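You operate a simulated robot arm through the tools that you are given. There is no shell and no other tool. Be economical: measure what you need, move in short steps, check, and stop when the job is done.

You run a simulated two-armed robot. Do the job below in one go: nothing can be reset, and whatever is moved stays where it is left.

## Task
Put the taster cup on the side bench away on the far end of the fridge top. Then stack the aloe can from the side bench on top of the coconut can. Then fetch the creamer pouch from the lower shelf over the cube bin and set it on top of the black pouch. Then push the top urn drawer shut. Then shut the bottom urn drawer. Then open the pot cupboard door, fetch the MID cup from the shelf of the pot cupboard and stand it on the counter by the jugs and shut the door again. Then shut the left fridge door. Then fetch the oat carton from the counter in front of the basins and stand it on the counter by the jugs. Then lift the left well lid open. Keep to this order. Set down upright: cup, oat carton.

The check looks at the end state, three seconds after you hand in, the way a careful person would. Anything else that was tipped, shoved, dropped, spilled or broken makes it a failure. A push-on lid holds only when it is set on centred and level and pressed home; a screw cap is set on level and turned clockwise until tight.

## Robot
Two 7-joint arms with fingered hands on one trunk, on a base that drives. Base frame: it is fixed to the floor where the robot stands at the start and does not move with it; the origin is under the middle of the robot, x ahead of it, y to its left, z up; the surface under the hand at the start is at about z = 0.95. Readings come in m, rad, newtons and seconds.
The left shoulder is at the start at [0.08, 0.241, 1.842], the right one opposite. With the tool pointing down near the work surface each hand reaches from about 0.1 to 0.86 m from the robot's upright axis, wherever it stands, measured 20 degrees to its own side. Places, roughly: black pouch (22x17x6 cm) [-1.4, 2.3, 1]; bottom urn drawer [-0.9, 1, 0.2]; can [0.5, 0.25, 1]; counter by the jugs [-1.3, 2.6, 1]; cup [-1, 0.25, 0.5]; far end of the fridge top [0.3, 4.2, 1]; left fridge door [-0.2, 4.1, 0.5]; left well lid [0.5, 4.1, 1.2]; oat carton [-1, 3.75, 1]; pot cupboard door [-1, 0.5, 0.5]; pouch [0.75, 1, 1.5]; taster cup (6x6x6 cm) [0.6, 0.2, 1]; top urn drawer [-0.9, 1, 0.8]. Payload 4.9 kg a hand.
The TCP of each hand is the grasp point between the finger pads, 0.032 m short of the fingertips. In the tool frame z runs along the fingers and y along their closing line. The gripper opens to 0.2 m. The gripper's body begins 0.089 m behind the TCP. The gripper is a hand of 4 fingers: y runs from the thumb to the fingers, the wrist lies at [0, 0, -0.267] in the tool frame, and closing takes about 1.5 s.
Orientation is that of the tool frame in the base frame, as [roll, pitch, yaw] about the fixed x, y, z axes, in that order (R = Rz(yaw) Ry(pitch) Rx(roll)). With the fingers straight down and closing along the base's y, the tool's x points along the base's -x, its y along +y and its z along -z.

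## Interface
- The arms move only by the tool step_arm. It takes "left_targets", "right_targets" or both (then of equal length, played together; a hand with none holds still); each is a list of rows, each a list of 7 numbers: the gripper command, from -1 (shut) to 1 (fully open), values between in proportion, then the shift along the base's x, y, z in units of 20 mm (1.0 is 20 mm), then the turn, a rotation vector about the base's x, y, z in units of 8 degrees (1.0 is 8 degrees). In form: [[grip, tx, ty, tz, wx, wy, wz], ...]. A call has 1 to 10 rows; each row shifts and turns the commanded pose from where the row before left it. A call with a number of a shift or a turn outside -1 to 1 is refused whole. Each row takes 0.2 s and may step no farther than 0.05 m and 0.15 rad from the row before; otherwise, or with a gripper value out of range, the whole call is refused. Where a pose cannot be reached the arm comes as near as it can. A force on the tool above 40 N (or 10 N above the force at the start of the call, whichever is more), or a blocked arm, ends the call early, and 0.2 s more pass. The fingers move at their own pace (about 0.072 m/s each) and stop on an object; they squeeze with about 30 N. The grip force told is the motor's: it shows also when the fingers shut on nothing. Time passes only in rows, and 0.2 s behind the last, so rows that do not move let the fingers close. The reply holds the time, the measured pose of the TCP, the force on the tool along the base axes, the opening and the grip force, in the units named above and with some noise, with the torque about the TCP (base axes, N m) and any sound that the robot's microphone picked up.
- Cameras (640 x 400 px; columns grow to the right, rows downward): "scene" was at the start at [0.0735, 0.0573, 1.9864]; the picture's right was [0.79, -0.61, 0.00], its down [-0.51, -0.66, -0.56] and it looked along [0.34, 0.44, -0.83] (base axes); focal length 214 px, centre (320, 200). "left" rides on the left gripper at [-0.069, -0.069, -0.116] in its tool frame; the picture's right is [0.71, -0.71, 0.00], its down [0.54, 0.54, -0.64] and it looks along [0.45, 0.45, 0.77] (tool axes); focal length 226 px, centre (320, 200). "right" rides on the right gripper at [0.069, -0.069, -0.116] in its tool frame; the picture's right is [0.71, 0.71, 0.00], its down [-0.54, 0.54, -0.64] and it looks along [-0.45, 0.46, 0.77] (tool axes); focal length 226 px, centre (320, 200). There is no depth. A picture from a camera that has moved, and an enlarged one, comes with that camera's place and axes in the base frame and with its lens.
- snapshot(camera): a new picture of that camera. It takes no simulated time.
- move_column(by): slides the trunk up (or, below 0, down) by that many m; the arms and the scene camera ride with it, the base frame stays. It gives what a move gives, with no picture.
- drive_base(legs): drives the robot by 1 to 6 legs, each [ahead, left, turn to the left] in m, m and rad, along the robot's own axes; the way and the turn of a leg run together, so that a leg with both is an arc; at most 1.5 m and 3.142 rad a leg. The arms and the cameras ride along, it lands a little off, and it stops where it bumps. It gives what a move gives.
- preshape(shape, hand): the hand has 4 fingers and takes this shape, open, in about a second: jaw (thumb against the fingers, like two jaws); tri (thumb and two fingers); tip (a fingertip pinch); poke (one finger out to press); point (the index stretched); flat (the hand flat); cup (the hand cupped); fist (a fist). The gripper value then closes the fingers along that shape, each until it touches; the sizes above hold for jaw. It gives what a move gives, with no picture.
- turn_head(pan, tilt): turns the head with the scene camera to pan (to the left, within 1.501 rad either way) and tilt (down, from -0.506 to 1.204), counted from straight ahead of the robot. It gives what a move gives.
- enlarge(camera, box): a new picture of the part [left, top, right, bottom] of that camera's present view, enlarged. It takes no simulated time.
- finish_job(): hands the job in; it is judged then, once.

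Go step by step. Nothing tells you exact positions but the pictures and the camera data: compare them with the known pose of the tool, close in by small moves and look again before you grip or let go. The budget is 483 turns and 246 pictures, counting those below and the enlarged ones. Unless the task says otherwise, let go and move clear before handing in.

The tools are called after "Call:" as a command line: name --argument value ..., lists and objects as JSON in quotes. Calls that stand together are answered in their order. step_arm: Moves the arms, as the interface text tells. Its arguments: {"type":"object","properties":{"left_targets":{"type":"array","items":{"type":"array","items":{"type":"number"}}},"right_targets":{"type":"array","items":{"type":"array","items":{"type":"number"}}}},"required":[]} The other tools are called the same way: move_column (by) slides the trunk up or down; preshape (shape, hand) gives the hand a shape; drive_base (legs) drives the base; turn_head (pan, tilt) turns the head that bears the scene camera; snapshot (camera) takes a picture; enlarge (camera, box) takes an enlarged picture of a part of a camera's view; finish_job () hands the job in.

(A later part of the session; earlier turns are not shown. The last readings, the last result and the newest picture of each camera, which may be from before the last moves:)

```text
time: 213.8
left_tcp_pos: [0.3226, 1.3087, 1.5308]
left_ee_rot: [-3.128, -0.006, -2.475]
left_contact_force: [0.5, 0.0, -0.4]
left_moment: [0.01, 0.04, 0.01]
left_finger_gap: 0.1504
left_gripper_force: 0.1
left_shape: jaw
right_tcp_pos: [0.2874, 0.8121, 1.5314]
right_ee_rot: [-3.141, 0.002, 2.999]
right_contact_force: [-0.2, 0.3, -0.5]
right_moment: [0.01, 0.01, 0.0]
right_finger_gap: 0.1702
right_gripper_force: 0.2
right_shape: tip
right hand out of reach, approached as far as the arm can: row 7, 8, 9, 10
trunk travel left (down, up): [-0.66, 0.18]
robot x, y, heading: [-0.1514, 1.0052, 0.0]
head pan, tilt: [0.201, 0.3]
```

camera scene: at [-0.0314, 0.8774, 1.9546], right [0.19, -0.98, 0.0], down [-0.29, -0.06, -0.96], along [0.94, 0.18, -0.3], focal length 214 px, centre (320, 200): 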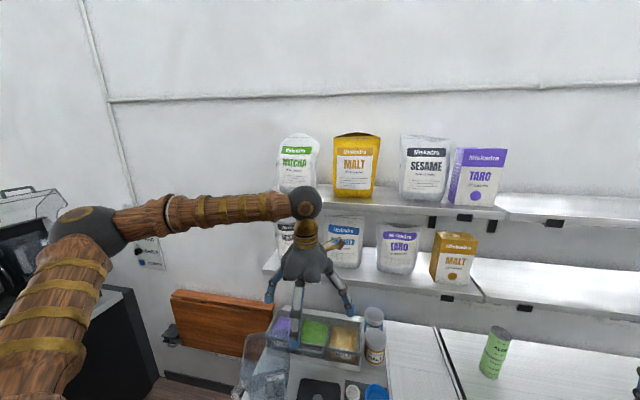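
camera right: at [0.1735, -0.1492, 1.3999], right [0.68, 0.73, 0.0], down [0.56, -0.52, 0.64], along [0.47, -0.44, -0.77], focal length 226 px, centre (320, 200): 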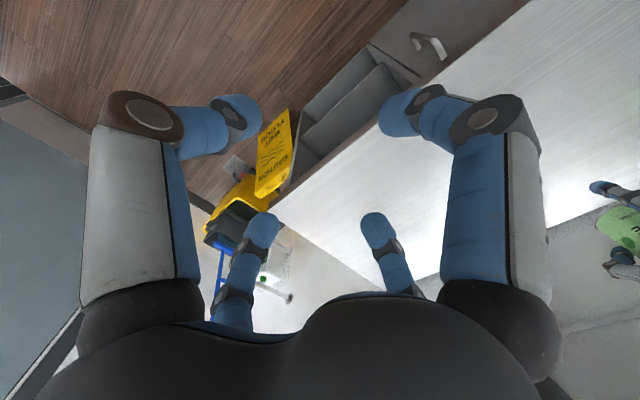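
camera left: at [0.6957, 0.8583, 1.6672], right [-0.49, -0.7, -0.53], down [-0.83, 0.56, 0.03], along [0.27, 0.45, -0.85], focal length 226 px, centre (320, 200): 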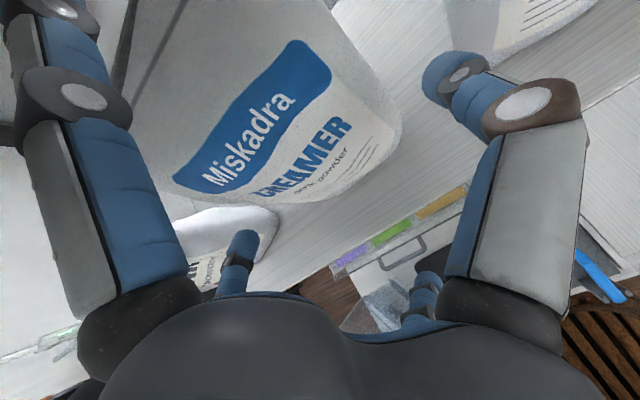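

Call:
step_arm --right_targets '[[0.7, 1, 1, 0, 0, 0, 0.5], [0.7, 1, 1, 0, 0, 0, 0.5], [0.7, 1, 1, 0, 0, -1, 0], [0.7, 1, 1, 0, 0, -1, 0], [0.7, 0.5, 1, 0, 0, -1, 0], [0.7, 0.5, 0.8, 0, 0, -1, 0], [0.7, 0.5, 0, 0, 0, -1, 0], [0.7, 0.5, 0, 0, 0, -1, 0]]'

Call:
snapshot --camera "scene"

```text
time: 215.6
left_tcp_pos: [0.3183, 1.3083, 1.5326]
left_ee_rot: [-3.128, -0.003, -2.475]
left_contact_force: [0.0, 0.0, 0.6]
left_moment: [-0.04, -0.04, -0.03]
left_finger_gap: 0.1501
left_gripper_force: 0.1
left_shape: jaw
right_tcp_pos: [0.3752, 0.9616, 1.5365]
right_ee_rot: [-3.141, 0.839, 3.14]
right_contact_force: [-0.4, 0.0, 0.7]
right_moment: [-0.01, 0.02, 0.02]
right_finger_gap: 0.17
right_gripper_force: 0.2
right_shape: tip
right hand out of reach, approached as far as the arm can: row 1, 2, 8
trunk travel left (down, up): [-0.66, 0.18]
robot x, y, heading: [-0.1516, 1.0056, 0.002]
head pan, tilt: [0.201, 0.3]
```

```text
145 pictures are left
camera scene: at [-0.0338, 1.0243, 1.9547], right [0.2, -0.98, 0.0], down [-0.29, -0.06, -0.96], along [0.94, 0.19, -0.29], focal length 214 px, centre (320, 200)
```

scene: 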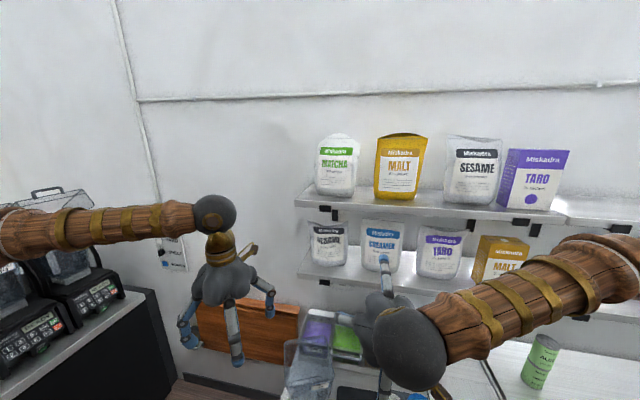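

Call:
step_arm --right_targets '[[0.7, 1, -0.2, 0, 0, 0, 0], [0.7, 1, -0.2, 0, 0, 0, 0], [0.7, 1, -0.2, 0, 0, 0, 0], [0.7, 1, -0.2, 0, 0, 0, 0], [0.7, 1, -0.2, 0, 0, 0, 0], [0.7, 1, -0.2, 0, 0, 0, 0], [0.7, 1, -0.2, 0, 0, 0, 0], [0.7, 1, -0.2, 0, 0, 0, 0], [0.7, 1, -0.1, 0, 0, 0, 0], [0.7, 1, 0, 0, 0, 0, 0]]'

Call:
step_arm --right_targets '[[0.7, 1, 0, 0, 0, 0, 0], [0.7, 1, 0, 0, 0, 0, 0], [0.7, 1, 0, 0, 0, 0, 0], [0.7, 1, 0, 0, 0, 0, 0]]'

Call:
snapshot --camera "scene"

Call:
snapshot --camera "right"

```text
time: 217.8
left_tcp_pos: [0.3223, 1.309, 1.5317]
left_ee_rot: [-3.13, -0.005, -2.475]
left_contact_force: [-0.1, 1.0, 0.1]
left_moment: [0.01, -0.05, -0.03]
left_finger_gap: 0.1505
left_gripper_force: 0.0
left_shape: jaw
right_tcp_pos: [0.5777, 0.9293, 1.5365]
right_ee_rot: [3.141, 0.836, 3.141]
right_contact_force: [0.3, 0.6, -0.7]
right_moment: [0.01, 0.01, -0.02]
right_finger_gap: 0.1701
right_gripper_force: 0.1
right_shape: tip
trunk travel left (down, up): [-0.66, 0.18]
robot x, y, heading: [-0.155, 1.0068, 0.006]
head pan, tilt: [0.201, 0.3]
```

```text
time: 218.8
left_tcp_pos: [0.3212, 1.3079, 1.5322]
left_ee_rot: [-3.13, -0.005, -2.473]
left_contact_force: [-0.3, -0.3, 0.6]
left_moment: [0.01, 0.01, 0.02]
left_finger_gap: 0.1502
left_gripper_force: 0.1
left_shape: jaw
right_tcp_pos: [0.6544, 0.9262, 1.534]
right_ee_rot: [3.135, 0.845, 3.133]
right_contact_force: [0.2, 0.6, -0.2]
right_moment: [0.0, 0.03, 0.0]
right_finger_gap: 0.1703
right_gripper_force: 0.0
right_shape: tip
right hand out of reach, approached as far as the arm can: row 4
trunk travel left (down, up): [-0.66, 0.18]
robot x, y, heading: [-0.1489, 1.0033, 0.004]
head pan, tilt: [0.201, 0.3]
```

```text
144 pictures are left
camera scene: at [-0.0304, 1.0247, 1.9545], right [0.2, -0.98, 0.0], down [-0.29, -0.06, -0.96], along [0.94, 0.19, -0.3], focal length 214 px, centre (320, 200)
```

scene: 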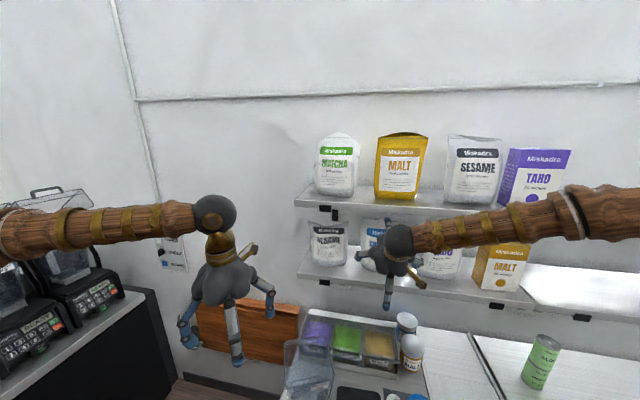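

```text
143 pictures are left
camera right: at [0.5226, 0.8602, 1.558], right [-0.47, 0.71, -0.53], down [-0.12, 0.54, 0.83], along [0.88, 0.45, -0.17], focal length 226 px, centre (320, 200)
```

right: 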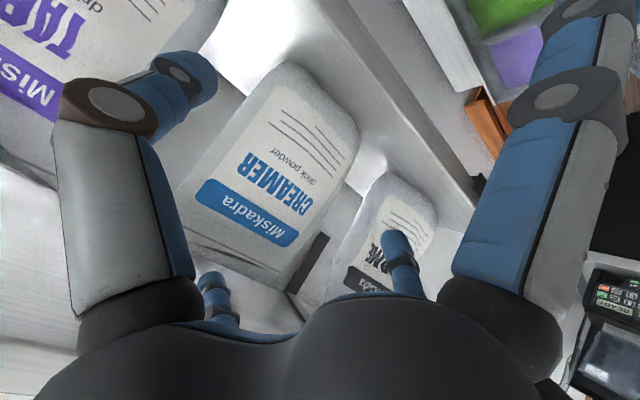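

The right hand sees the creamer nicely centred between its pinch fingers. I bring the base closer.

Call:
drive_base --legs '[[0.07, 0, 0]]'

Call:
snapshot --camera "right"

Call:
enlarge --camera "scene" --box '[290, 180, 490, 320]'

```text
time: 219.8
left_tcp_pos: [0.3746, 1.3077, 1.5379]
left_ee_rot: [-3.123, 0.004, -2.477]
left_contact_force: [-2.1, -0.4, 0.3]
left_moment: [0.0, -0.2, 0.02]
left_finger_gap: 0.1503
left_gripper_force: 0.1
left_shape: jaw
right_tcp_pos: [0.7078, 0.9248, 1.5428]
right_ee_rot: [3.133, 0.857, 3.132]
right_contact_force: [-2.8, 0.2, 0.7]
right_moment: [-0.01, -0.06, 0.01]
right_finger_gap: 0.1703
right_gripper_force: 0.1
right_shape: tip
trunk travel left (down, up): [-0.66, 0.18]
robot x, y, heading: [-0.0882, 1.0057, 0.002]
head pan, tilt: [0.201, 0.3]
```

```text
142 pictures are left
camera right: at [0.574, 0.8589, 1.5654], right [-0.46, 0.71, -0.53], down [-0.13, 0.54, 0.83], along [0.88, 0.45, -0.16], focal length 226 px, centre (320, 200)
```

right: 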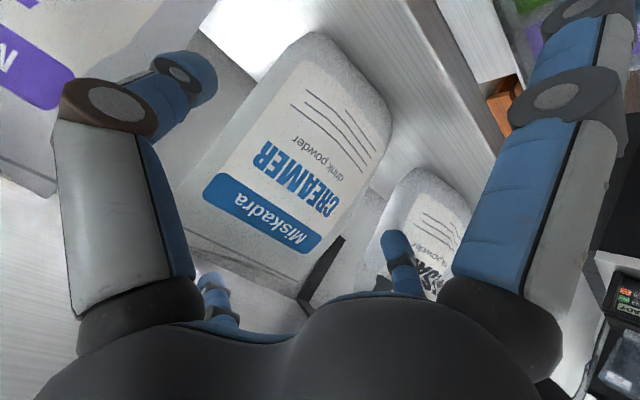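

```text
2.86 times, centred on (390, 250) of scene
camera zoom: at [0.0174, 1.0238, 1.9559], right [0.2, -0.98, 0.0], down [-0.28, -0.06, -0.96], along [0.94, 0.19, -0.29], focal length 613 px, centre (120, 57)
```

zoom: 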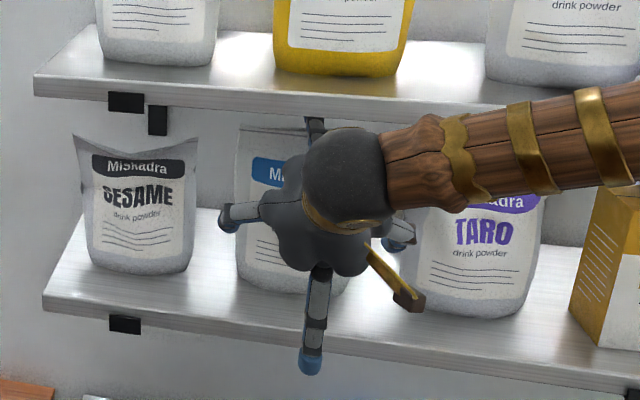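

Call:
step_arm --right_targets '[[0.7, 1, 0.1, -0.2, 0, 0, 0], [0.7, 1, 0.1, -0.1, 0, 0, 0]]'

Call:
step_arm --right_targets '[[0.7, 1, 0, 0, 0, 0, 0], [0.7, 0.3, 0, 0, 0, 0, 0]]'

Call:
snapshot --camera "right"

```text
time: 220.4
left_tcp_pos: [0.3878, 1.3077, 1.5328]
left_ee_rot: [-3.129, -0.003, -2.476]
left_contact_force: [-0.3, -0.9, 0.8]
left_moment: [-0.02, -0.06, 0.0]
left_finger_gap: 0.1502
left_gripper_force: 0.0
left_shape: jaw
right_tcp_pos: [0.7561, 0.9297, 1.5223]
right_ee_rot: [3.13, 0.855, 3.122]
right_contact_force: [-0.9, -1.5, 4.6]
right_moment: [0.13, -0.36, -0.08]
right_finger_gap: 0.1702
right_gripper_force: 0.1
right_shape: tip
right hand out of reach, approached as far as the arm can: row 2
trunk travel left (down, up): [-0.66, 0.18]
robot x, y, heading: [-0.0824, 1.0064, -0.002]
head pan, tilt: [0.201, 0.3]
```

```text
time: 221.0
left_tcp_pos: [0.3878, 1.3081, 1.5341]
left_ee_rot: [-3.13, -0.003, -2.477]
left_contact_force: [-0.5, -0.5, -0.1]
left_moment: [-0.01, 0.06, -0.01]
left_finger_gap: 0.1508
left_gripper_force: 0.1
left_shape: jaw
right_tcp_pos: [0.7781, 0.9344, 1.5137]
right_ee_rot: [3.13, 0.861, 3.123]
right_contact_force: [2.3, -3.0, 30.5]
right_moment: [0.27, -1.92, -0.21]
right_finger_gap: 0.1705
right_gripper_force: 0.1
right_shape: tip
right hand out of reach, approached as far as the arm can: row 1
trunk travel left (down, up): [-0.66, 0.18]
robot x, y, heading: [-0.0865, 1.0033, -0.001]
head pan, tilt: [0.201, 0.3]
```

```text
140 pictures are left
camera right: at [0.6455, 0.8674, 1.5373], right [-0.45, 0.72, -0.53], down [-0.13, 0.54, 0.83], along [0.88, 0.45, -0.15], focal length 226 px, centre (320, 200)
```

right: 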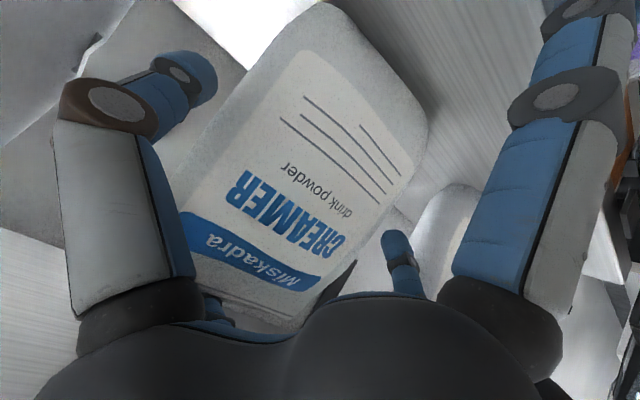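

Call:
step_arm --right_targets '[[0.7, -0.6, -0.2, 0.6, 0, 0, 0], [0.7, -0.6, -0.1, 0.7, 0, 0, 0]]'

Call:
drive_base --legs '[[0.07, 0.02, 0]]'

Call:
snapshot --camera "right"

```text
time: 221.6
left_tcp_pos: [0.3916, 1.3092, 1.5315]
left_ee_rot: [-3.13, -0.005, -2.477]
left_contact_force: [0.5, 0.6, -0.2]
left_moment: [-0.01, 0.02, -0.03]
left_finger_gap: 0.1502
left_gripper_force: 0.0
left_shape: jaw
right_tcp_pos: [0.7482, 0.9302, 1.5212]
right_ee_rot: [3.13, 0.847, 3.125]
right_contact_force: [-1.0, -1.6, 3.8]
right_moment: [0.05, -0.38, -0.06]
right_finger_gap: 0.1704
right_gripper_force: 0.1
right_shape: tip
right hand out of reach, approached as far as the arm can: row 1, 2
trunk travel left (down, up): [-0.66, 0.18]
robot x, y, heading: [-0.0854, 1.0056, 0.003]
head pan, tilt: [0.201, 0.3]
```

```text
time: 222.8
left_tcp_pos: [0.4635, 1.3292, 1.5314]
left_ee_rot: [-3.129, -0.007, -2.476]
left_contact_force: [0.0, 0.1, -0.1]
left_moment: [0.02, 0.05, 0.02]
left_finger_gap: 0.1504
left_gripper_force: 0.2
left_shape: jaw
right_tcp_pos: [0.8227, 0.952, 1.5293]
right_ee_rot: [3.14, 0.865, 3.132]
right_contact_force: [-1.4, -0.1, 16.0]
right_moment: [-0.21, -0.1, -0.17]
right_finger_gap: 0.1704
right_gripper_force: 0.1
right_shape: tip
trunk travel left (down, up): [-0.66, 0.18]
robot x, y, heading: [-0.0103, 1.0236, -0.002]
head pan, tilt: [0.201, 0.3]
stopped in leg 1: the force on the tool passed its limit at 58 N (the readings are from after the stop); the commanded pose is now the measured one
```

```text
139 pictures are left
camera right: at [0.6898, 0.885, 1.5528], right [-0.45, 0.71, -0.54], down [-0.13, 0.54, 0.83], along [0.88, 0.45, -0.15], focal length 226 px, centre (320, 200)
```

right: 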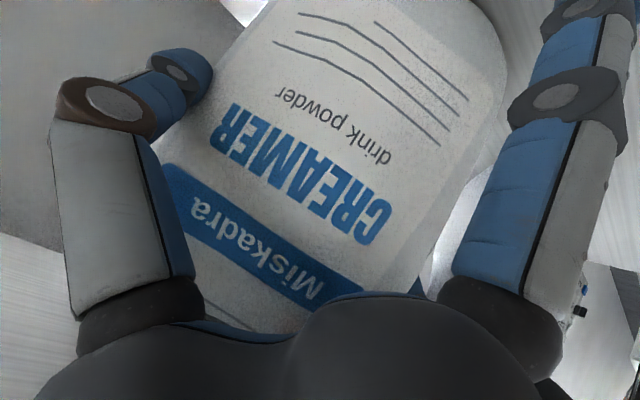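

Call:
step_arm --right_targets '[[0.7, -0.7, -0.4, 0.3, 0, 0, 0], [0.7, -0.7, -0.4, 0.3, 0, 0, 0]]'

Call:
snapshot --camera "right"

Call:
enlarge --camera "scene" --box '[290, 180, 490, 320]'

```text
time: 223.4
left_tcp_pos: [0.4604, 1.3267, 1.5341]
left_ee_rot: [-3.129, -0.003, -2.477]
left_contact_force: [-0.3, -0.5, 0.3]
left_moment: [0.06, -0.04, 0.01]
left_finger_gap: 0.1505
left_gripper_force: 0.2
left_shape: jaw
right_tcp_pos: [0.7911, 0.9322, 1.541]
right_ee_rot: [3.134, 0.864, 3.128]
right_contact_force: [0.0, -0.2, 0.1]
right_moment: [0.02, 0.0, 0.01]
right_finger_gap: 0.1699
right_gripper_force: 0.0
right_shape: tip
trunk travel left (down, up): [-0.66, 0.18]
robot x, y, heading: [-0.0124, 1.0249, -0.002]
head pan, tilt: [0.201, 0.3]
```

```text
138 pictures are left
camera right: at [0.6568, 0.8653, 1.5635], right [-0.45, 0.71, -0.53], down [-0.13, 0.54, 0.83], along [0.88, 0.45, -0.15], focal length 226 px, centre (320, 200)
```

right: 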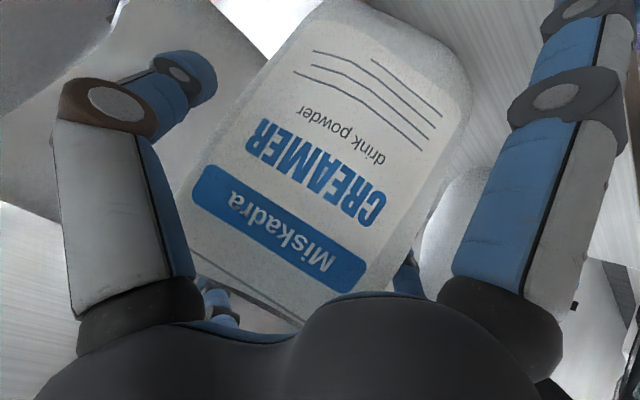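

```text
2.86 times, centred on (390, 250) of scene
camera zoom: at [0.1067, 1.0423, 1.9546], right [0.2, -0.98, 0.0], down [-0.29, -0.06, -0.96], along [0.94, 0.19, -0.29], focal length 613 px, centre (120, 57)
```

zoom: 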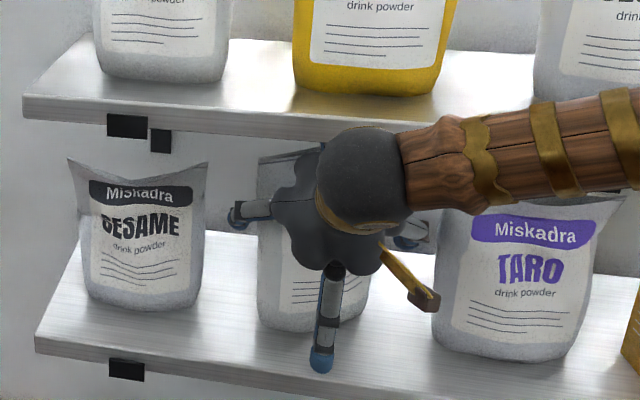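

Fingers are around the pouch, no contact force. Close the pinch.

Call:
step_arm --right_targets '[[0.5, 0, 0, 0, 0, 0, 0], [0.3, 0, 0, 0, 0, 0, 0], [0.1, 0, 0, 0, 0, 0, 0], [-0.2, 0, 0, 0, 0, 0, 0], [-0.5, 0, 0, 0, 0, 0, 0], [-1, 0, 0, 0, 0, 0, 0], [-1, 0, 0, 0, 0, 0, 0]]'

Call:
snapshot --camera "right"

```text
time: 225.0
left_tcp_pos: [0.4614, 1.3291, 1.5328]
left_ee_rot: [-3.129, -0.005, -2.478]
left_contact_force: [0.1, -0.1, 0.4]
left_moment: [0.01, 0.0, 0.0]
left_finger_gap: 0.1503
left_gripper_force: 0.0
left_shape: jaw
right_tcp_pos: [0.7922, 0.9357, 1.5397]
right_ee_rot: [3.136, 0.861, 3.128]
right_contact_force: [-0.5, -0.2, -0.8]
right_moment: [-0.21, 0.05, -0.05]
right_finger_gap: 0.0608
right_gripper_force: 30.1
right_shape: tip
trunk travel left (down, up): [-0.66, 0.18]
robot x, y, heading: [-0.0123, 1.0269, 0.004]
head pan, tilt: [0.201, 0.3]
```

```text
136 pictures are left
camera right: at [0.659, 0.8679, 1.5635], right [-0.45, 0.71, -0.54], down [-0.13, 0.54, 0.83], along [0.88, 0.45, -0.15], focal length 226 px, centre (320, 200)
```

right: 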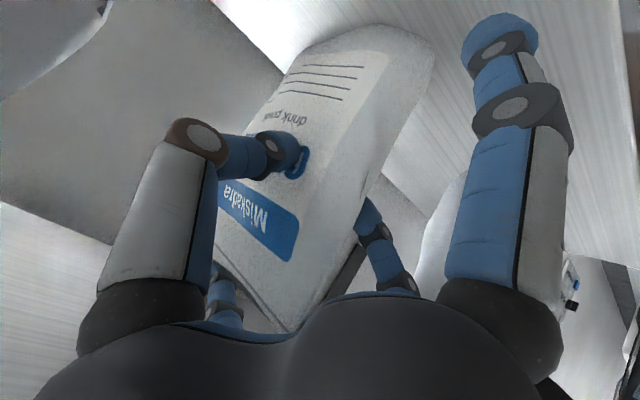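

The pouch turned and is now pinched roughly across its thickness. I check from the scene and test a small lift.

Call:
step_arm --right_targets '[[-1, 0, 0, 0.4, 0, 0, 0], [-1, 0, 0, 0.4, 0, 0, 0], [-1, 0, 0, 0, 0, 0, 0]]'

Call:
snapshot --camera "right"

Call:
enlarge --camera "scene" --box '[290, 180, 490, 320]'

```text
time: 225.8
left_tcp_pos: [0.4631, 1.3284, 1.5325]
left_ee_rot: [-3.132, -0.007, -2.478]
left_contact_force: [-0.4, 0.4, -0.3]
left_moment: [0.0, 0.03, -0.02]
left_finger_gap: 0.1504
left_gripper_force: 0.0
left_shape: jaw
right_tcp_pos: [0.7886, 0.9381, 1.5479]
right_ee_rot: [3.134, 0.869, 3.123]
right_contact_force: [0.1, 0.0, -4.2]
right_moment: [0.0, 0.16, -0.02]
right_finger_gap: 0.0596
right_gripper_force: 30.1
right_shape: tip
right hand out of reach, approached as far as the arm can: row 1, 2
trunk travel left (down, up): [-0.66, 0.18]
robot x, y, heading: [-0.0166, 1.0241, -0.003]
head pan, tilt: [0.201, 0.3]
```

```text
135 pictures are left
camera right: at [0.6549, 0.8718, 1.57], right [-0.45, 0.71, -0.54], down [-0.13, 0.54, 0.83], along [0.88, 0.45, -0.15], focal length 226 px, centre (320, 200)
```

right: 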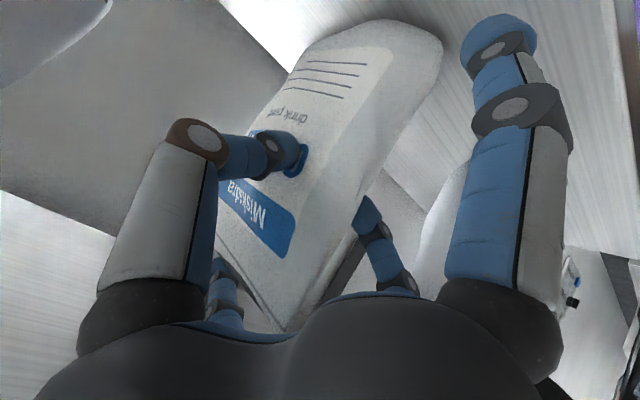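

```text
2.86 times, centred on (390, 250) of scene
camera zoom: at [0.1098, 1.0451, 1.9545], right [0.2, -0.98, 0.0], down [-0.29, -0.06, -0.96], along [0.94, 0.19, -0.3], focal length 613 px, centre (120, 57)
```

zoom: 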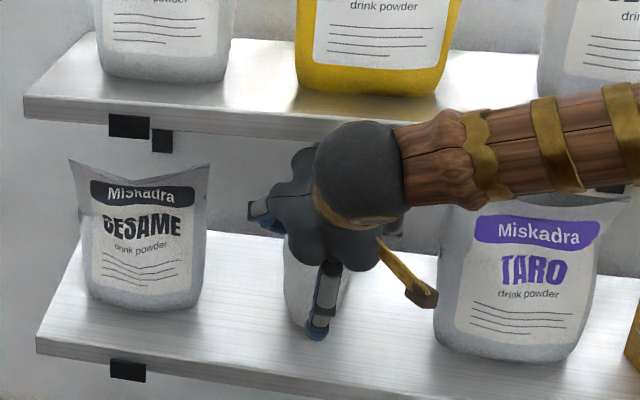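

The pouch is lifted and held across its thickness. I back straight out.

Call:
drive_base --legs '[[-0.17, 0, 0]]'

Call:
step_arm --right_targets '[[-1, -1, 0, 0, 0, 0, 0], [-1, -1, 0, 0, 0, 0, 0], [-1, -1, 0, 0, 0, 0, 0], [-1, -1, 0, 0, 0, 0, 0], [-1, -1, 0, 0, 0, 0, 0], [-1, -1, 0, 0, 0, 0, 0], [-1, -1, 0, 0, 0, 0, 0], [-1, -1, 0, 0, 0, 0, 0], [-1, -1, 0, 0, 0, 0, 0], [-1, -1, 0, 0, 0, 0, 0]]'

Call:
snapshot --camera "scene"

Call:
snapshot --camera "right"

```text
time: 227.3
left_tcp_pos: [0.2925, 1.3265, 1.5312]
left_ee_rot: [-3.132, -0.008, -2.478]
left_contact_force: [-0.2, 0.5, 0.5]
left_moment: [-0.01, 0.0, -0.02]
left_finger_gap: 0.1506
left_gripper_force: 0.1
left_shape: jaw
right_tcp_pos: [0.6174, 0.9352, 1.5456]
right_ee_rot: [3.134, 0.866, 3.122]
right_contact_force: [1.3, -1.0, -4.0]
right_moment: [-0.08, -0.01, -0.02]
right_finger_gap: 0.0574
right_gripper_force: 30.1
right_shape: tip
trunk travel left (down, up): [-0.66, 0.18]
robot x, y, heading: [-0.1863, 1.0252, -0.002]
head pan, tilt: [0.201, 0.3]
```

```text
time: 229.5
left_tcp_pos: [0.2893, 1.3273, 1.5324]
left_ee_rot: [-3.129, -0.006, -2.48]
left_contact_force: [0.7, 0.1, 0.4]
left_moment: [-0.02, 0.02, -0.02]
left_finger_gap: 0.1503
left_gripper_force: 0.0
left_shape: jaw
right_tcp_pos: [0.4127, 0.9345, 1.5505]
right_ee_rot: [3.134, 0.869, 3.12]
right_contact_force: [-0.8, 0.4, 0.8]
right_moment: [0.02, -0.03, -0.01]
right_finger_gap: 0.0446
right_gripper_force: 30.3
right_shape: tip
trunk travel left (down, up): [-0.66, 0.18]
robot x, y, heading: [-0.1883, 1.0243, -0.001]
head pan, tilt: [0.201, 0.3]
```

```text
133 pictures are left
camera scene: at [-0.0654, 1.0449, 1.9546], right [0.2, -0.98, 0.0], down [-0.29, -0.06, -0.96], along [0.94, 0.19, -0.3], focal length 214 px, centre (320, 200)
```

scene: 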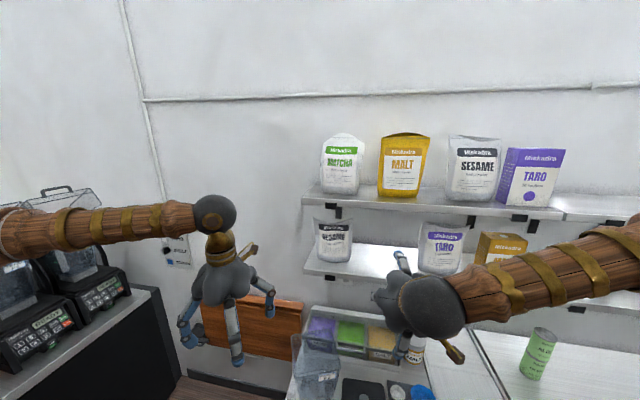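

```text
132 pictures are left
camera right: at [0.2789, 0.8688, 1.5714], right [-0.45, 0.72, -0.54], down [-0.13, 0.54, 0.83], along [0.89, 0.44, -0.15], focal length 226 px, centre (320, 200)
```

right: 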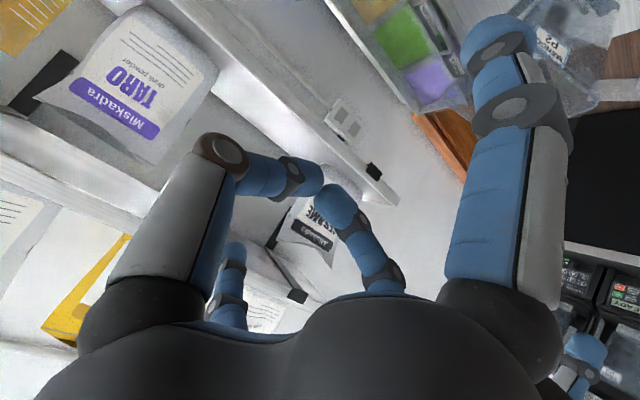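

The pouch slipped out. I look where it fell.

Call:
turn_head --pan -0.1 --tilt 0.8

Call:
snapshot --camera "scene"

Call:
snapshot --camera "left"

```text
time: 230.4
left_tcp_pos: [0.2888, 1.3275, 1.5335]
left_ee_rot: [-3.131, -0.006, -2.48]
left_contact_force: [-0.3, -0.1, 0.2]
left_moment: [0.0, -0.01, 0.01]
left_finger_gap: 0.1505
left_gripper_force: 0.0
left_shape: jaw
right_tcp_pos: [0.4132, 0.9351, 1.5489]
right_ee_rot: [3.133, 0.867, 3.121]
right_contact_force: [-0.4, 0.0, -0.2]
right_moment: [0.01, 0.02, -0.01]
right_finger_gap: 0.0448
right_gripper_force: 30.4
right_shape: tip
trunk travel left (down, up): [-0.66, 0.18]
robot x, y, heading: [-0.1899, 1.0218, -0.009]
head pan, tilt: [-0.099, 0.799]
```

```text
131 pictures are left
camera scene: at [-0.0762, 1.0185, 1.9103], right [-0.1, -0.99, 0.0], down [-0.71, 0.07, -0.7], along [0.69, -0.07, -0.72], focal length 214 px, centre (320, 200)
```

scene: 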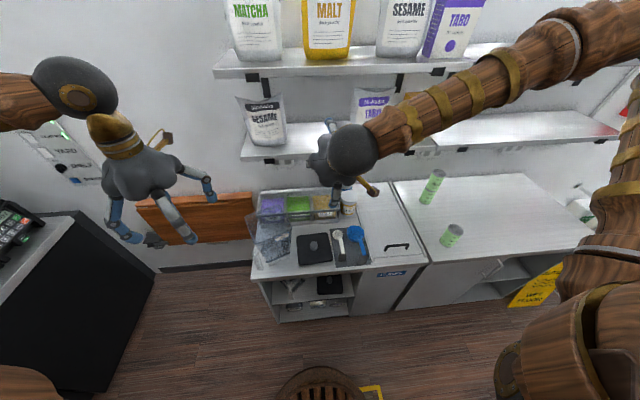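

```text
130 pictures are left
camera left: at [0.3858, 1.316, 1.6486], right [-0.12, -0.99, 0.01], down [-0.76, 0.1, 0.64], along [-0.64, 0.07, -0.77], focal length 226 px, centre (320, 200)
```

left: 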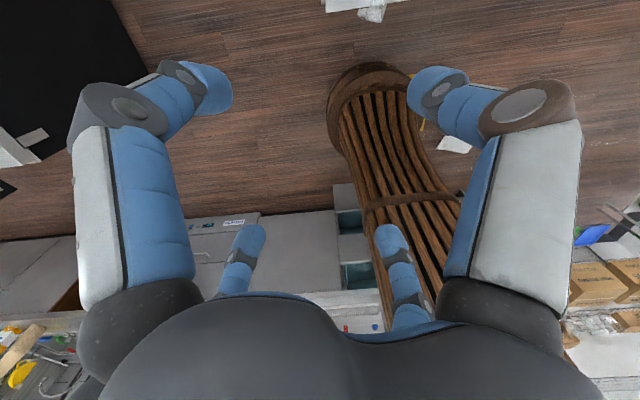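

Call:
enlarge --camera "scene" --box '[220, 140, 460, 290]'

Call:
turn_head --pan -0.3 --tilt 1.2

Call:
snapshot --camera "scene"

```text
2.67 times, centred on (340, 215) of scene
camera zoom: at [-0.0762, 1.0185, 1.9103], right [-0.1, -0.99, 0.0], down [-0.71, 0.07, -0.7], along [0.69, -0.07, -0.72], focal length 572 px, centre (267, 160)
```

zoom: 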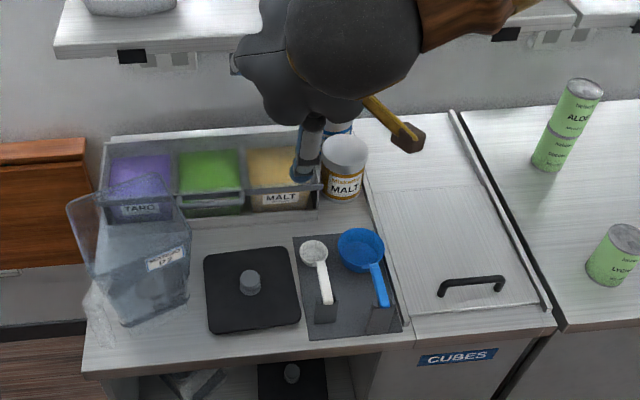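

```text
time: 231.3
left_tcp_pos: [0.2897, 1.3266, 1.5329]
left_ee_rot: [-3.129, -0.004, -2.48]
left_contact_force: [-0.6, -0.1, -1.3]
left_moment: [0.0, -0.02, -0.02]
left_finger_gap: 0.1504
left_gripper_force: 0.1
left_shape: jaw
right_tcp_pos: [0.4138, 0.935, 1.5483]
right_ee_rot: [3.131, 0.867, 3.122]
right_contact_force: [0.3, 0.1, -0.3]
right_moment: [-0.02, 0.0, -0.01]
right_finger_gap: 0.0446
right_gripper_force: 29.9
right_shape: tip
trunk travel left (down, up): [-0.66, 0.18]
robot x, y, heading: [-0.1877, 1.026, -0.001]
head pan, tilt: [-0.3, 1.201]
```

```text
128 pictures are left
camera scene: at [-0.1027, 1.01, 1.8825], right [-0.3, -0.95, 0.0], down [-0.89, 0.28, -0.36], along [0.35, -0.11, -0.93], focal length 214 px, centre (320, 200)
```

scene: 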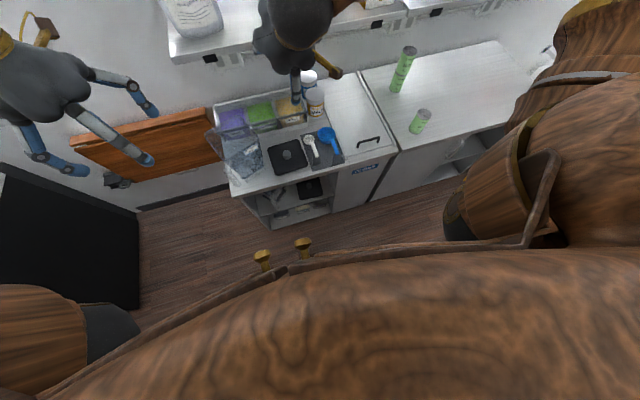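

Call:
step_arm --right_targets '[[-0.5, -0.5, -1, 0, 0, 0, 0], [0, -0.5, -1, 0, 0, 0, 0], [0.5, -0.5, -1, 0, 0, 0, 0], [0.5, -0.5, -1, 0, 0, 0, 0], [0.5, -0.5, -1, 0, 0, 0, -0.5], [0.5, -0.5, -1, 0, 0, 0, -0.5], [0.5, -0.5, -1, 0, 0, 0, -0.5], [0.5, -0.5, -1, 0, 0, 0, -0.5], [0.5, 0, -1, 0, 0, 0, -0.5], [0.5, 0, -1, 0, 0, 0, -0.5]]'

Call:
turn_head --pan -0.1 --tilt 0.5

Call:
snapshot --camera "scene"

```text
time: 233.5
left_tcp_pos: [0.2892, 1.326, 1.5337]
left_ee_rot: [-3.13, -0.004, -2.479]
left_contact_force: [0.5, 0.4, 0.8]
left_moment: [-0.01, -0.02, -0.02]
left_finger_gap: 0.1504
left_gripper_force: 0.1
left_shape: jaw
right_tcp_pos: [0.3934, 0.7516, 1.5672]
right_ee_rot: [3.131, 0.869, 2.697]
right_contact_force: [-0.1, 0.0, 0.0]
right_moment: [-0.01, 0.04, 0.05]
right_finger_gap: 0.1496
right_gripper_force: 0.0
right_shape: tip
right hand out of reach, approached as far as the arm can: row 3, 4, 5, 6, 7, 8
trunk travel left (down, up): [-0.66, 0.18]
robot x, y, heading: [-0.1874, 1.0248, -0.005]
head pan, tilt: [-0.3, 1.201]
```

```text
time: 234.6
left_tcp_pos: [0.2896, 1.3265, 1.5338]
left_ee_rot: [-3.13, -0.007, -2.48]
left_contact_force: [-0.7, -0.2, 0.8]
left_moment: [-0.01, 0.01, 0.02]
left_finger_gap: 0.1501
left_gripper_force: 0.1
left_shape: jaw
right_tcp_pos: [0.3924, 0.7537, 1.566]
right_ee_rot: [3.133, 0.868, 2.703]
right_contact_force: [-0.3, 0.5, -1.1]
right_moment: [-0.03, -0.05, 0.02]
right_finger_gap: 0.1496
right_gripper_force: 0.1
right_shape: tip
trunk travel left (down, up): [-0.66, 0.18]
robot x, y, heading: [-0.1873, 1.0255, -0.006]
head pan, tilt: [-0.099, 0.499]
```

```text
127 pictures are left
camera scene: at [-0.0659, 1.0174, 1.9361], right [-0.1, -0.99, 0.0], down [-0.48, 0.05, -0.88], along [0.87, -0.09, -0.48], focal length 214 px, centre (320, 200)
```

scene: 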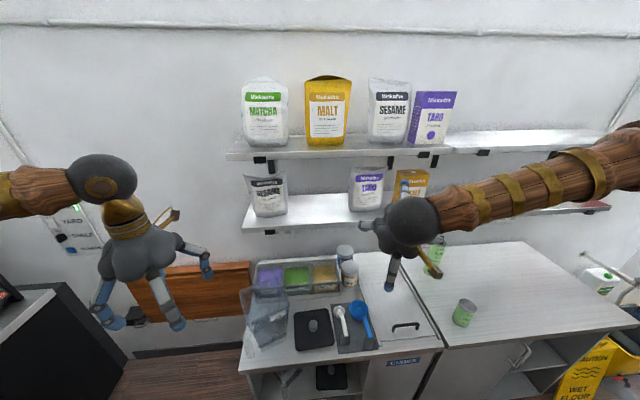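

Call:
enlarge --camera "left" --box '[380, 60, 520, 200]'

Call:
turn_head --pan -1.4 --tilt 0.9

Call:
snapshot --camera "scene"

```text
2.86 times, centred on (450, 130) of left
camera zoom: at [0.3859, 1.3161, 1.6486], right [-0.12, -0.99, 0.01], down [-0.76, 0.1, 0.64], along [-0.64, 0.07, -0.77], focal length 646 px, centre (-51, 400)
```

zoom: 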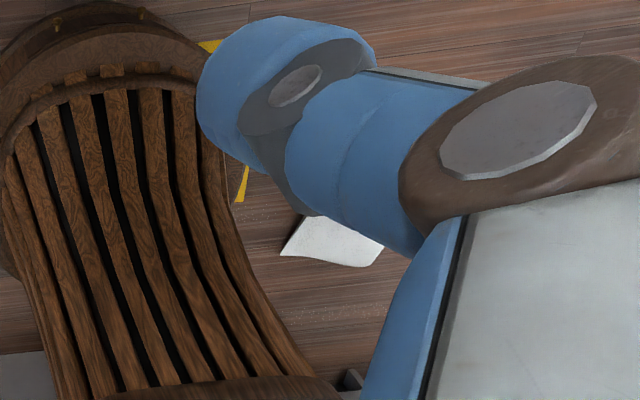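

```text
time: 236.0
left_tcp_pos: [0.2897, 1.3273, 1.5322]
left_ee_rot: [-3.13, -0.005, -2.478]
left_contact_force: [0.6, -0.1, -0.2]
left_moment: [0.0, 0.02, 0.01]
left_finger_gap: 0.1502
left_gripper_force: 0.0
left_shape: jaw
right_tcp_pos: [0.3943, 0.7528, 1.566]
right_ee_rot: [3.132, 0.866, 2.702]
right_contact_force: [0.5, 0.6, -0.1]
right_moment: [0.03, 0.04, 0.03]
right_finger_gap: 0.1496
right_gripper_force: 0.1
right_shape: tip
trunk travel left (down, up): [-0.66, 0.18]
robot x, y, heading: [-0.1862, 1.0264, 0.002]
head pan, tilt: [-1.4, 0.901]
```

```text
125 pictures are left
camera scene: at [-0.1437, 0.9522, 1.9023], right [-0.99, -0.17, 0.0], down [-0.13, 0.77, -0.62], along [0.1, -0.61, -0.78], focal length 214 px, centre (320, 200)
```

scene: 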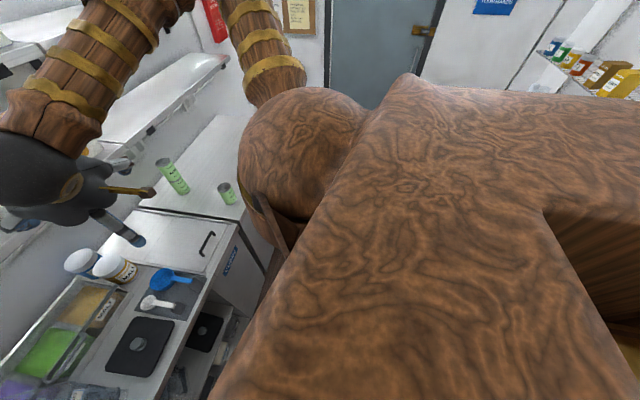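

The creamer pouch seems to lie on the floor to the robot's right-rear. I turn to face it and look properly.

Call:
drive_base --legs '[[0, 0, -1.571]]'

Call:
turn_head --pan -0.2 --tilt 0.95

Call:
snapshot --camera "scene"

```text
time: 240.2
left_tcp_pos: [0.1245, 0.556, 1.5332]
left_ee_rot: [-3.129, -0.006, 2.253]
left_contact_force: [0.2, 0.7, -0.2]
left_moment: [0.01, 0.0, 0.0]
left_finger_gap: 0.1503
left_gripper_force: 0.0
left_shape: jaw
right_tcp_pos: [-0.4476, 0.4402, 1.5663]
right_ee_rot: [3.133, 0.867, 1.152]
right_contact_force: [-0.5, 0.0, 0.2]
right_moment: [0.01, 0.02, 0.0]
right_finger_gap: 0.1495
right_gripper_force: 0.1
right_shape: tip
trunk travel left (down, up): [-0.66, 0.18]
robot x, y, heading: [-0.1857, 1.027, -1.555]
head pan, tilt: [-1.4, 0.901]
```

```text
time: 241.6
left_tcp_pos: [0.1235, 0.5559, 1.5327]
left_ee_rot: [-3.131, -0.005, 2.253]
left_contact_force: [-0.5, 0.1, 0.5]
left_moment: [0.02, 0.0, 0.03]
left_finger_gap: 0.1502
left_gripper_force: 0.1
left_shape: jaw
right_tcp_pos: [-0.4493, 0.4413, 1.5657]
right_ee_rot: [3.133, 0.865, 1.15]
right_contact_force: [-0.4, 0.1, 0.0]
right_moment: [0.0, 0.0, 0.01]
right_finger_gap: 0.1496
right_gripper_force: 0.0
right_shape: tip
trunk travel left (down, up): [-0.66, 0.18]
robot x, y, heading: [-0.1868, 1.027, -1.555]
head pan, tilt: [-0.201, 0.949]
```

```text
124 pictures are left
camera scene: at [-0.1992, 0.9248, 1.8987], right [-0.98, 0.18, 0.0], down [0.15, 0.8, -0.58], along [-0.11, -0.57, -0.81], focal length 214 px, centre (320, 200)
```

scene: 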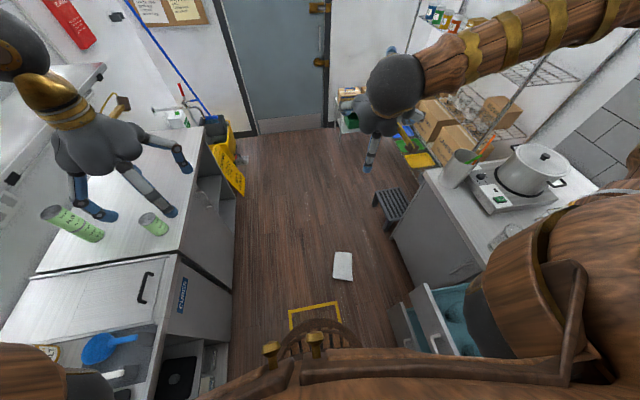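

The pouch lies face down on the floor at about (−0.52, 0.34). I'll stand east of it facing −x, which leaves both elbows free, and look from above.

Call:
drive_base --legs '[[0, 0.18, 0], [0.66, 0, 0], [0, 0, -1.58]]'

Call:
turn_head --pan 0 --tilt 1.1

Call:
snapshot --camera "scene"

```text
time: 250.3
left_tcp_pos: [-0.4779, 0.0692, 1.5323]
left_ee_rot: [-3.129, -0.005, 0.642]
left_contact_force: [-0.1, 0.6, -0.1]
left_moment: [0.01, -0.01, -0.03]
left_finger_gap: 0.1504
left_gripper_force: 0.1
left_shape: jaw
right_tcp_pos: [-0.5702, 0.646, 1.5655]
right_ee_rot: [3.132, 0.866, -0.46]
right_contact_force: [-0.1, -0.5, 0.0]
right_moment: [-0.03, 0.03, 0.0]
right_finger_gap: 0.1499
right_gripper_force: 0.0
right_shape: tip
trunk travel left (down, up): [-0.66, 0.18]
robot x, y, heading: [0.005, 0.3632, 3.122]
head pan, tilt: [-0.201, 0.949]
```

```text
time: 251.1
left_tcp_pos: [-0.4789, 0.0703, 1.5332]
left_ee_rot: [-3.13, -0.005, 0.642]
left_contact_force: [-0.1, -1.1, 0.6]
left_moment: [0.01, 0.0, 0.01]
left_finger_gap: 0.1502
left_gripper_force: 0.0
left_shape: jaw
right_tcp_pos: [-0.5714, 0.6457, 1.5654]
right_ee_rot: [3.13, 0.867, -0.461]
right_contact_force: [0.8, 1.2, 0.2]
right_moment: [0.01, 0.01, 0.03]
right_finger_gap: 0.1494
right_gripper_force: 0.1
right_shape: tip
trunk travel left (down, up): [-0.66, 0.18]
robot x, y, heading: [0.0017, 0.3626, 3.121]
head pan, tilt: [0.0, 1.1]
```

```text
123 pictures are left
camera scene: at [-0.0904, 0.3643, 1.8885], right [0.02, 1.0, 0.0], down [0.89, -0.02, -0.45], along [-0.45, 0.01, -0.89], focal length 214 px, centre (320, 200)
```

scene: 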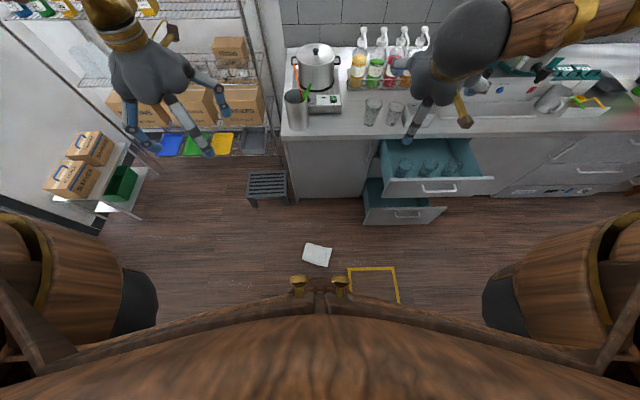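

Call:
enlarge --camera "scene" --box '[280, 220, 360, 290]'

```text
5.71 times, centred on (320, 255) of scene
camera zoom: at [-0.0904, 0.3643, 1.8885], right [0.02, 1.0, 0.0], down [0.89, -0.02, -0.45], along [-0.45, 0.01, -0.89], focal length 1226 px, centre (320, -114)
```

zoom: 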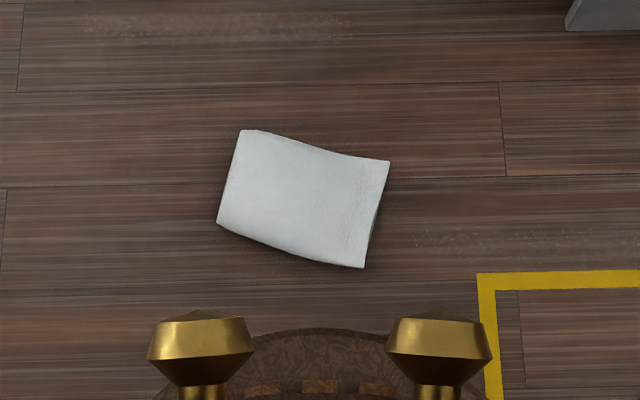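

The pouch lies at about (−0.51, 0.347), long axis nearly along y. I pull the right hand in, set the left hand to "tip", turn it across the pouch's width, and lower the trunk.

Call:
step_arm --right_targets '[[0.5, 1, 0, 0, 0, 0, 0], [0.5, 1, 0, 0, 0, 0, 0], [0.5, 1, 0, 0, 0, 0, 0], [0.5, 1, 0, 0, 0, 0, 0], [0.5, 1, 0, 0, 0, 0, 0], [0.5, 1, 0, 0, 0, 0, 0], [0.5, 1, 0, 0, 0, 0, 0], [0.5, 1, 0, 0, 0, 0, 0]]' --left_targets '[[1, 0, 0, 0, 0, 0, 1], [1, 0, 0, 0, 0, 0, 1], [1, 0, 0, 0, 0, 0, 1], [1, 0, 0, 0, 0, 0, 1], [1, 0, 0, 0, 0, 0, 0.9], [1, 0, 1, 0, 0, 0, 0], [1, 0, 1, 0, 0, 0, 0], [1, 0, 1, 0, 0, 0, 0]]'

Call:
preshape --hand "left" --shape "tip"

Call:
move_column --by -0.5

Call:
snapshot --camera "scene"

```text
time: 252.8
left_tcp_pos: [-0.4775, 0.1306, 1.5317]
left_ee_rot: [-3.129, -0.005, 1.325]
left_contact_force: [0.3, 0.7, -0.2]
left_moment: [-0.02, 0.01, -0.02]
left_finger_gap: 0.1999
left_gripper_force: 0.0
left_shape: jaw
right_tcp_pos: [-0.5373, 0.623, 1.6202]
right_ee_rot: [3.132, 0.867, -0.458]
right_contact_force: [-0.4, 0.2, 0.2]
right_moment: [-0.01, 0.01, -0.01]
right_finger_gap: 0.1495
right_gripper_force: 0.0
right_shape: tip
right hand out of reach, approached as far as the arm can: row 1, 2, 3, 4, 5, 6, 7, 8
trunk travel left (down, up): [-0.66, 0.18]
robot x, y, heading: [0.0063, 0.3652, 3.12]
head pan, tilt: [0.0, 1.1]
```

```text
time: 253.8
left_tcp_pos: [-0.4773, 0.1303, 1.5293]
left_ee_rot: [-3.129, -0.005, 1.327]
left_contact_force: [-0.2, -0.2, -0.4]
left_moment: [0.0, -0.03, 0.02]
left_finger_gap: 0.1996
left_gripper_force: 0.0
left_shape: tip
right_tcp_pos: [-0.5357, 0.6224, 1.6212]
right_ee_rot: [3.134, 0.865, -0.46]
right_contact_force: [0.0, -0.4, 0.3]
right_moment: [-0.03, -0.02, 0.0]
right_finger_gap: 0.1495
right_gripper_force: 0.1
right_shape: tip
trunk travel left (down, up): [-0.66, 0.18]
robot x, y, heading: [0.0018, 0.3585, 3.117]
head pan, tilt: [0.0, 1.1]
```

```text
refused: -0.5 is not a number from -0.4 to 0.4
```

```text
121 pictures are left
camera scene: at [-0.0901, 0.3646, 1.8885], right [0.02, 1.0, 0.0], down [0.89, -0.02, -0.45], along [-0.45, 0.01, -0.89], focal length 214 px, centre (320, 200)
```

scene: 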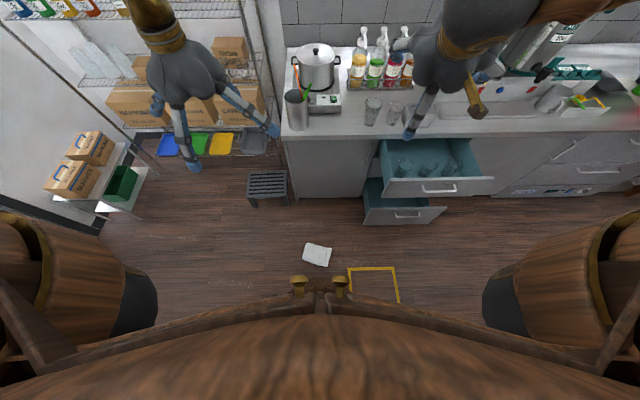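

Call:
step_arm --right_targets '[[0.5, 0, 0, 0, -0.443, -0.896, 0], [0.5, 0, 0, 0, -0.443, -0.896, 0], [0.5, 0, 0, 0, -0.443, -0.896, 0], [0.5, 0.5, 0, 0, -0.443, -0.896, 0], [0.5, 1, 0, 0, -0.443, -0.896, 0], [0.5, 1, 0, 0, -0.443, -0.896, 0], [0.5, 1, 0.5, 0, 0, 0, 0], [0.5, 1, 0.5, 0, 0, 0, 0], [0.5, 1, 0.5, 0, 0, 0, 0], [0.5, 1, 0.5, 0, 0, 0, 0]]'

Call:
step_arm --right_targets '[[0.5, 1, 0, 0, 0, 0, 0], [0.5, 1, 0, 0, 0, 0, 0], [0.5, 1, 0, 0, 0, 0, 0], [0.5, 1, 0, 0, 0, 0, 0]]'

Call:
move_column --by -0.35

Call:
snapshot --camera "scene"

```text
time: 255.9
left_tcp_pos: [-0.477, 0.13, 1.5309]
left_ee_rot: [-3.127, -0.004, 1.325]
left_contact_force: [0.2, 0.1, 0.5]
left_moment: [0.01, 0.01, 0.01]
left_finger_gap: 0.1999
left_gripper_force: 0.0
left_shape: tip
right_tcp_pos: [-0.4022, 0.6601, 1.6212]
right_ee_rot: [3.133, 0.031, -0.458]
right_contact_force: [0.1, -0.1, 1.3]
right_moment: [-0.03, 0.03, -0.01]
right_finger_gap: 0.1495
right_gripper_force: 0.1
right_shape: tip
trunk travel left (down, up): [-0.66, 0.18]
robot x, y, heading: [0.0042, 0.3617, 3.12]
head pan, tilt: [0.0, 1.1]
```

```text
time: 256.9
left_tcp_pos: [-0.4786, 0.1298, 1.5319]
left_ee_rot: [-3.13, -0.007, 1.326]
left_contact_force: [-0.4, -0.5, 0.4]
left_moment: [0.0, 0.0, -0.02]
left_finger_gap: 0.1999
left_gripper_force: 0.0
left_shape: tip
right_tcp_pos: [-0.3229, 0.6608, 1.6187]
right_ee_rot: [3.132, 0.03, -0.458]
right_contact_force: [0.1, 0.6, -0.2]
right_moment: [0.03, 0.06, -0.02]
right_finger_gap: 0.1497
right_gripper_force: 0.2
right_shape: tip
trunk travel left (down, up): [-0.66, 0.18]
robot x, y, heading: [0.0056, 0.3589, 3.121]
head pan, tilt: [0.0, 1.1]
```

```text
time: 260.4
left_tcp_pos: [-0.4792, 0.1304, 1.1819]
left_ee_rot: [-3.13, -0.003, 1.327]
left_contact_force: [0.0, -0.4, -0.6]
left_moment: [0.02, -0.05, 0.03]
left_finger_gap: 0.1999
left_gripper_force: 0.0
left_shape: tip
right_tcp_pos: [-0.3233, 0.6629, 1.2701]
right_ee_rot: [3.132, 0.03, -0.459]
right_contact_force: [0.0, 0.4, -0.4]
right_moment: [-0.01, -0.01, 0.01]
right_finger_gap: 0.1497
right_gripper_force: 0.1
right_shape: tip
trunk travel left (down, up): [-0.31, 0.53]
robot x, y, heading: [0.0021, 0.363, 3.121]
head pan, tilt: [0.0, 1.1]
```

```text
120 pictures are left
camera scene: at [-0.0902, 0.3648, 1.5385], right [0.02, 1.0, 0.0], down [0.89, -0.02, -0.45], along [-0.45, 0.01, -0.89], focal length 214 px, centre (320, 200)
```

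scene: 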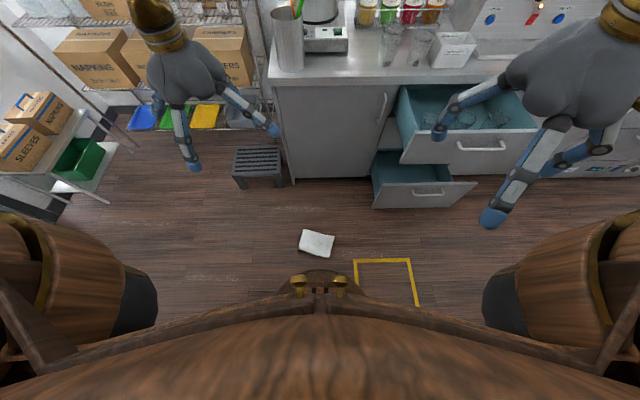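

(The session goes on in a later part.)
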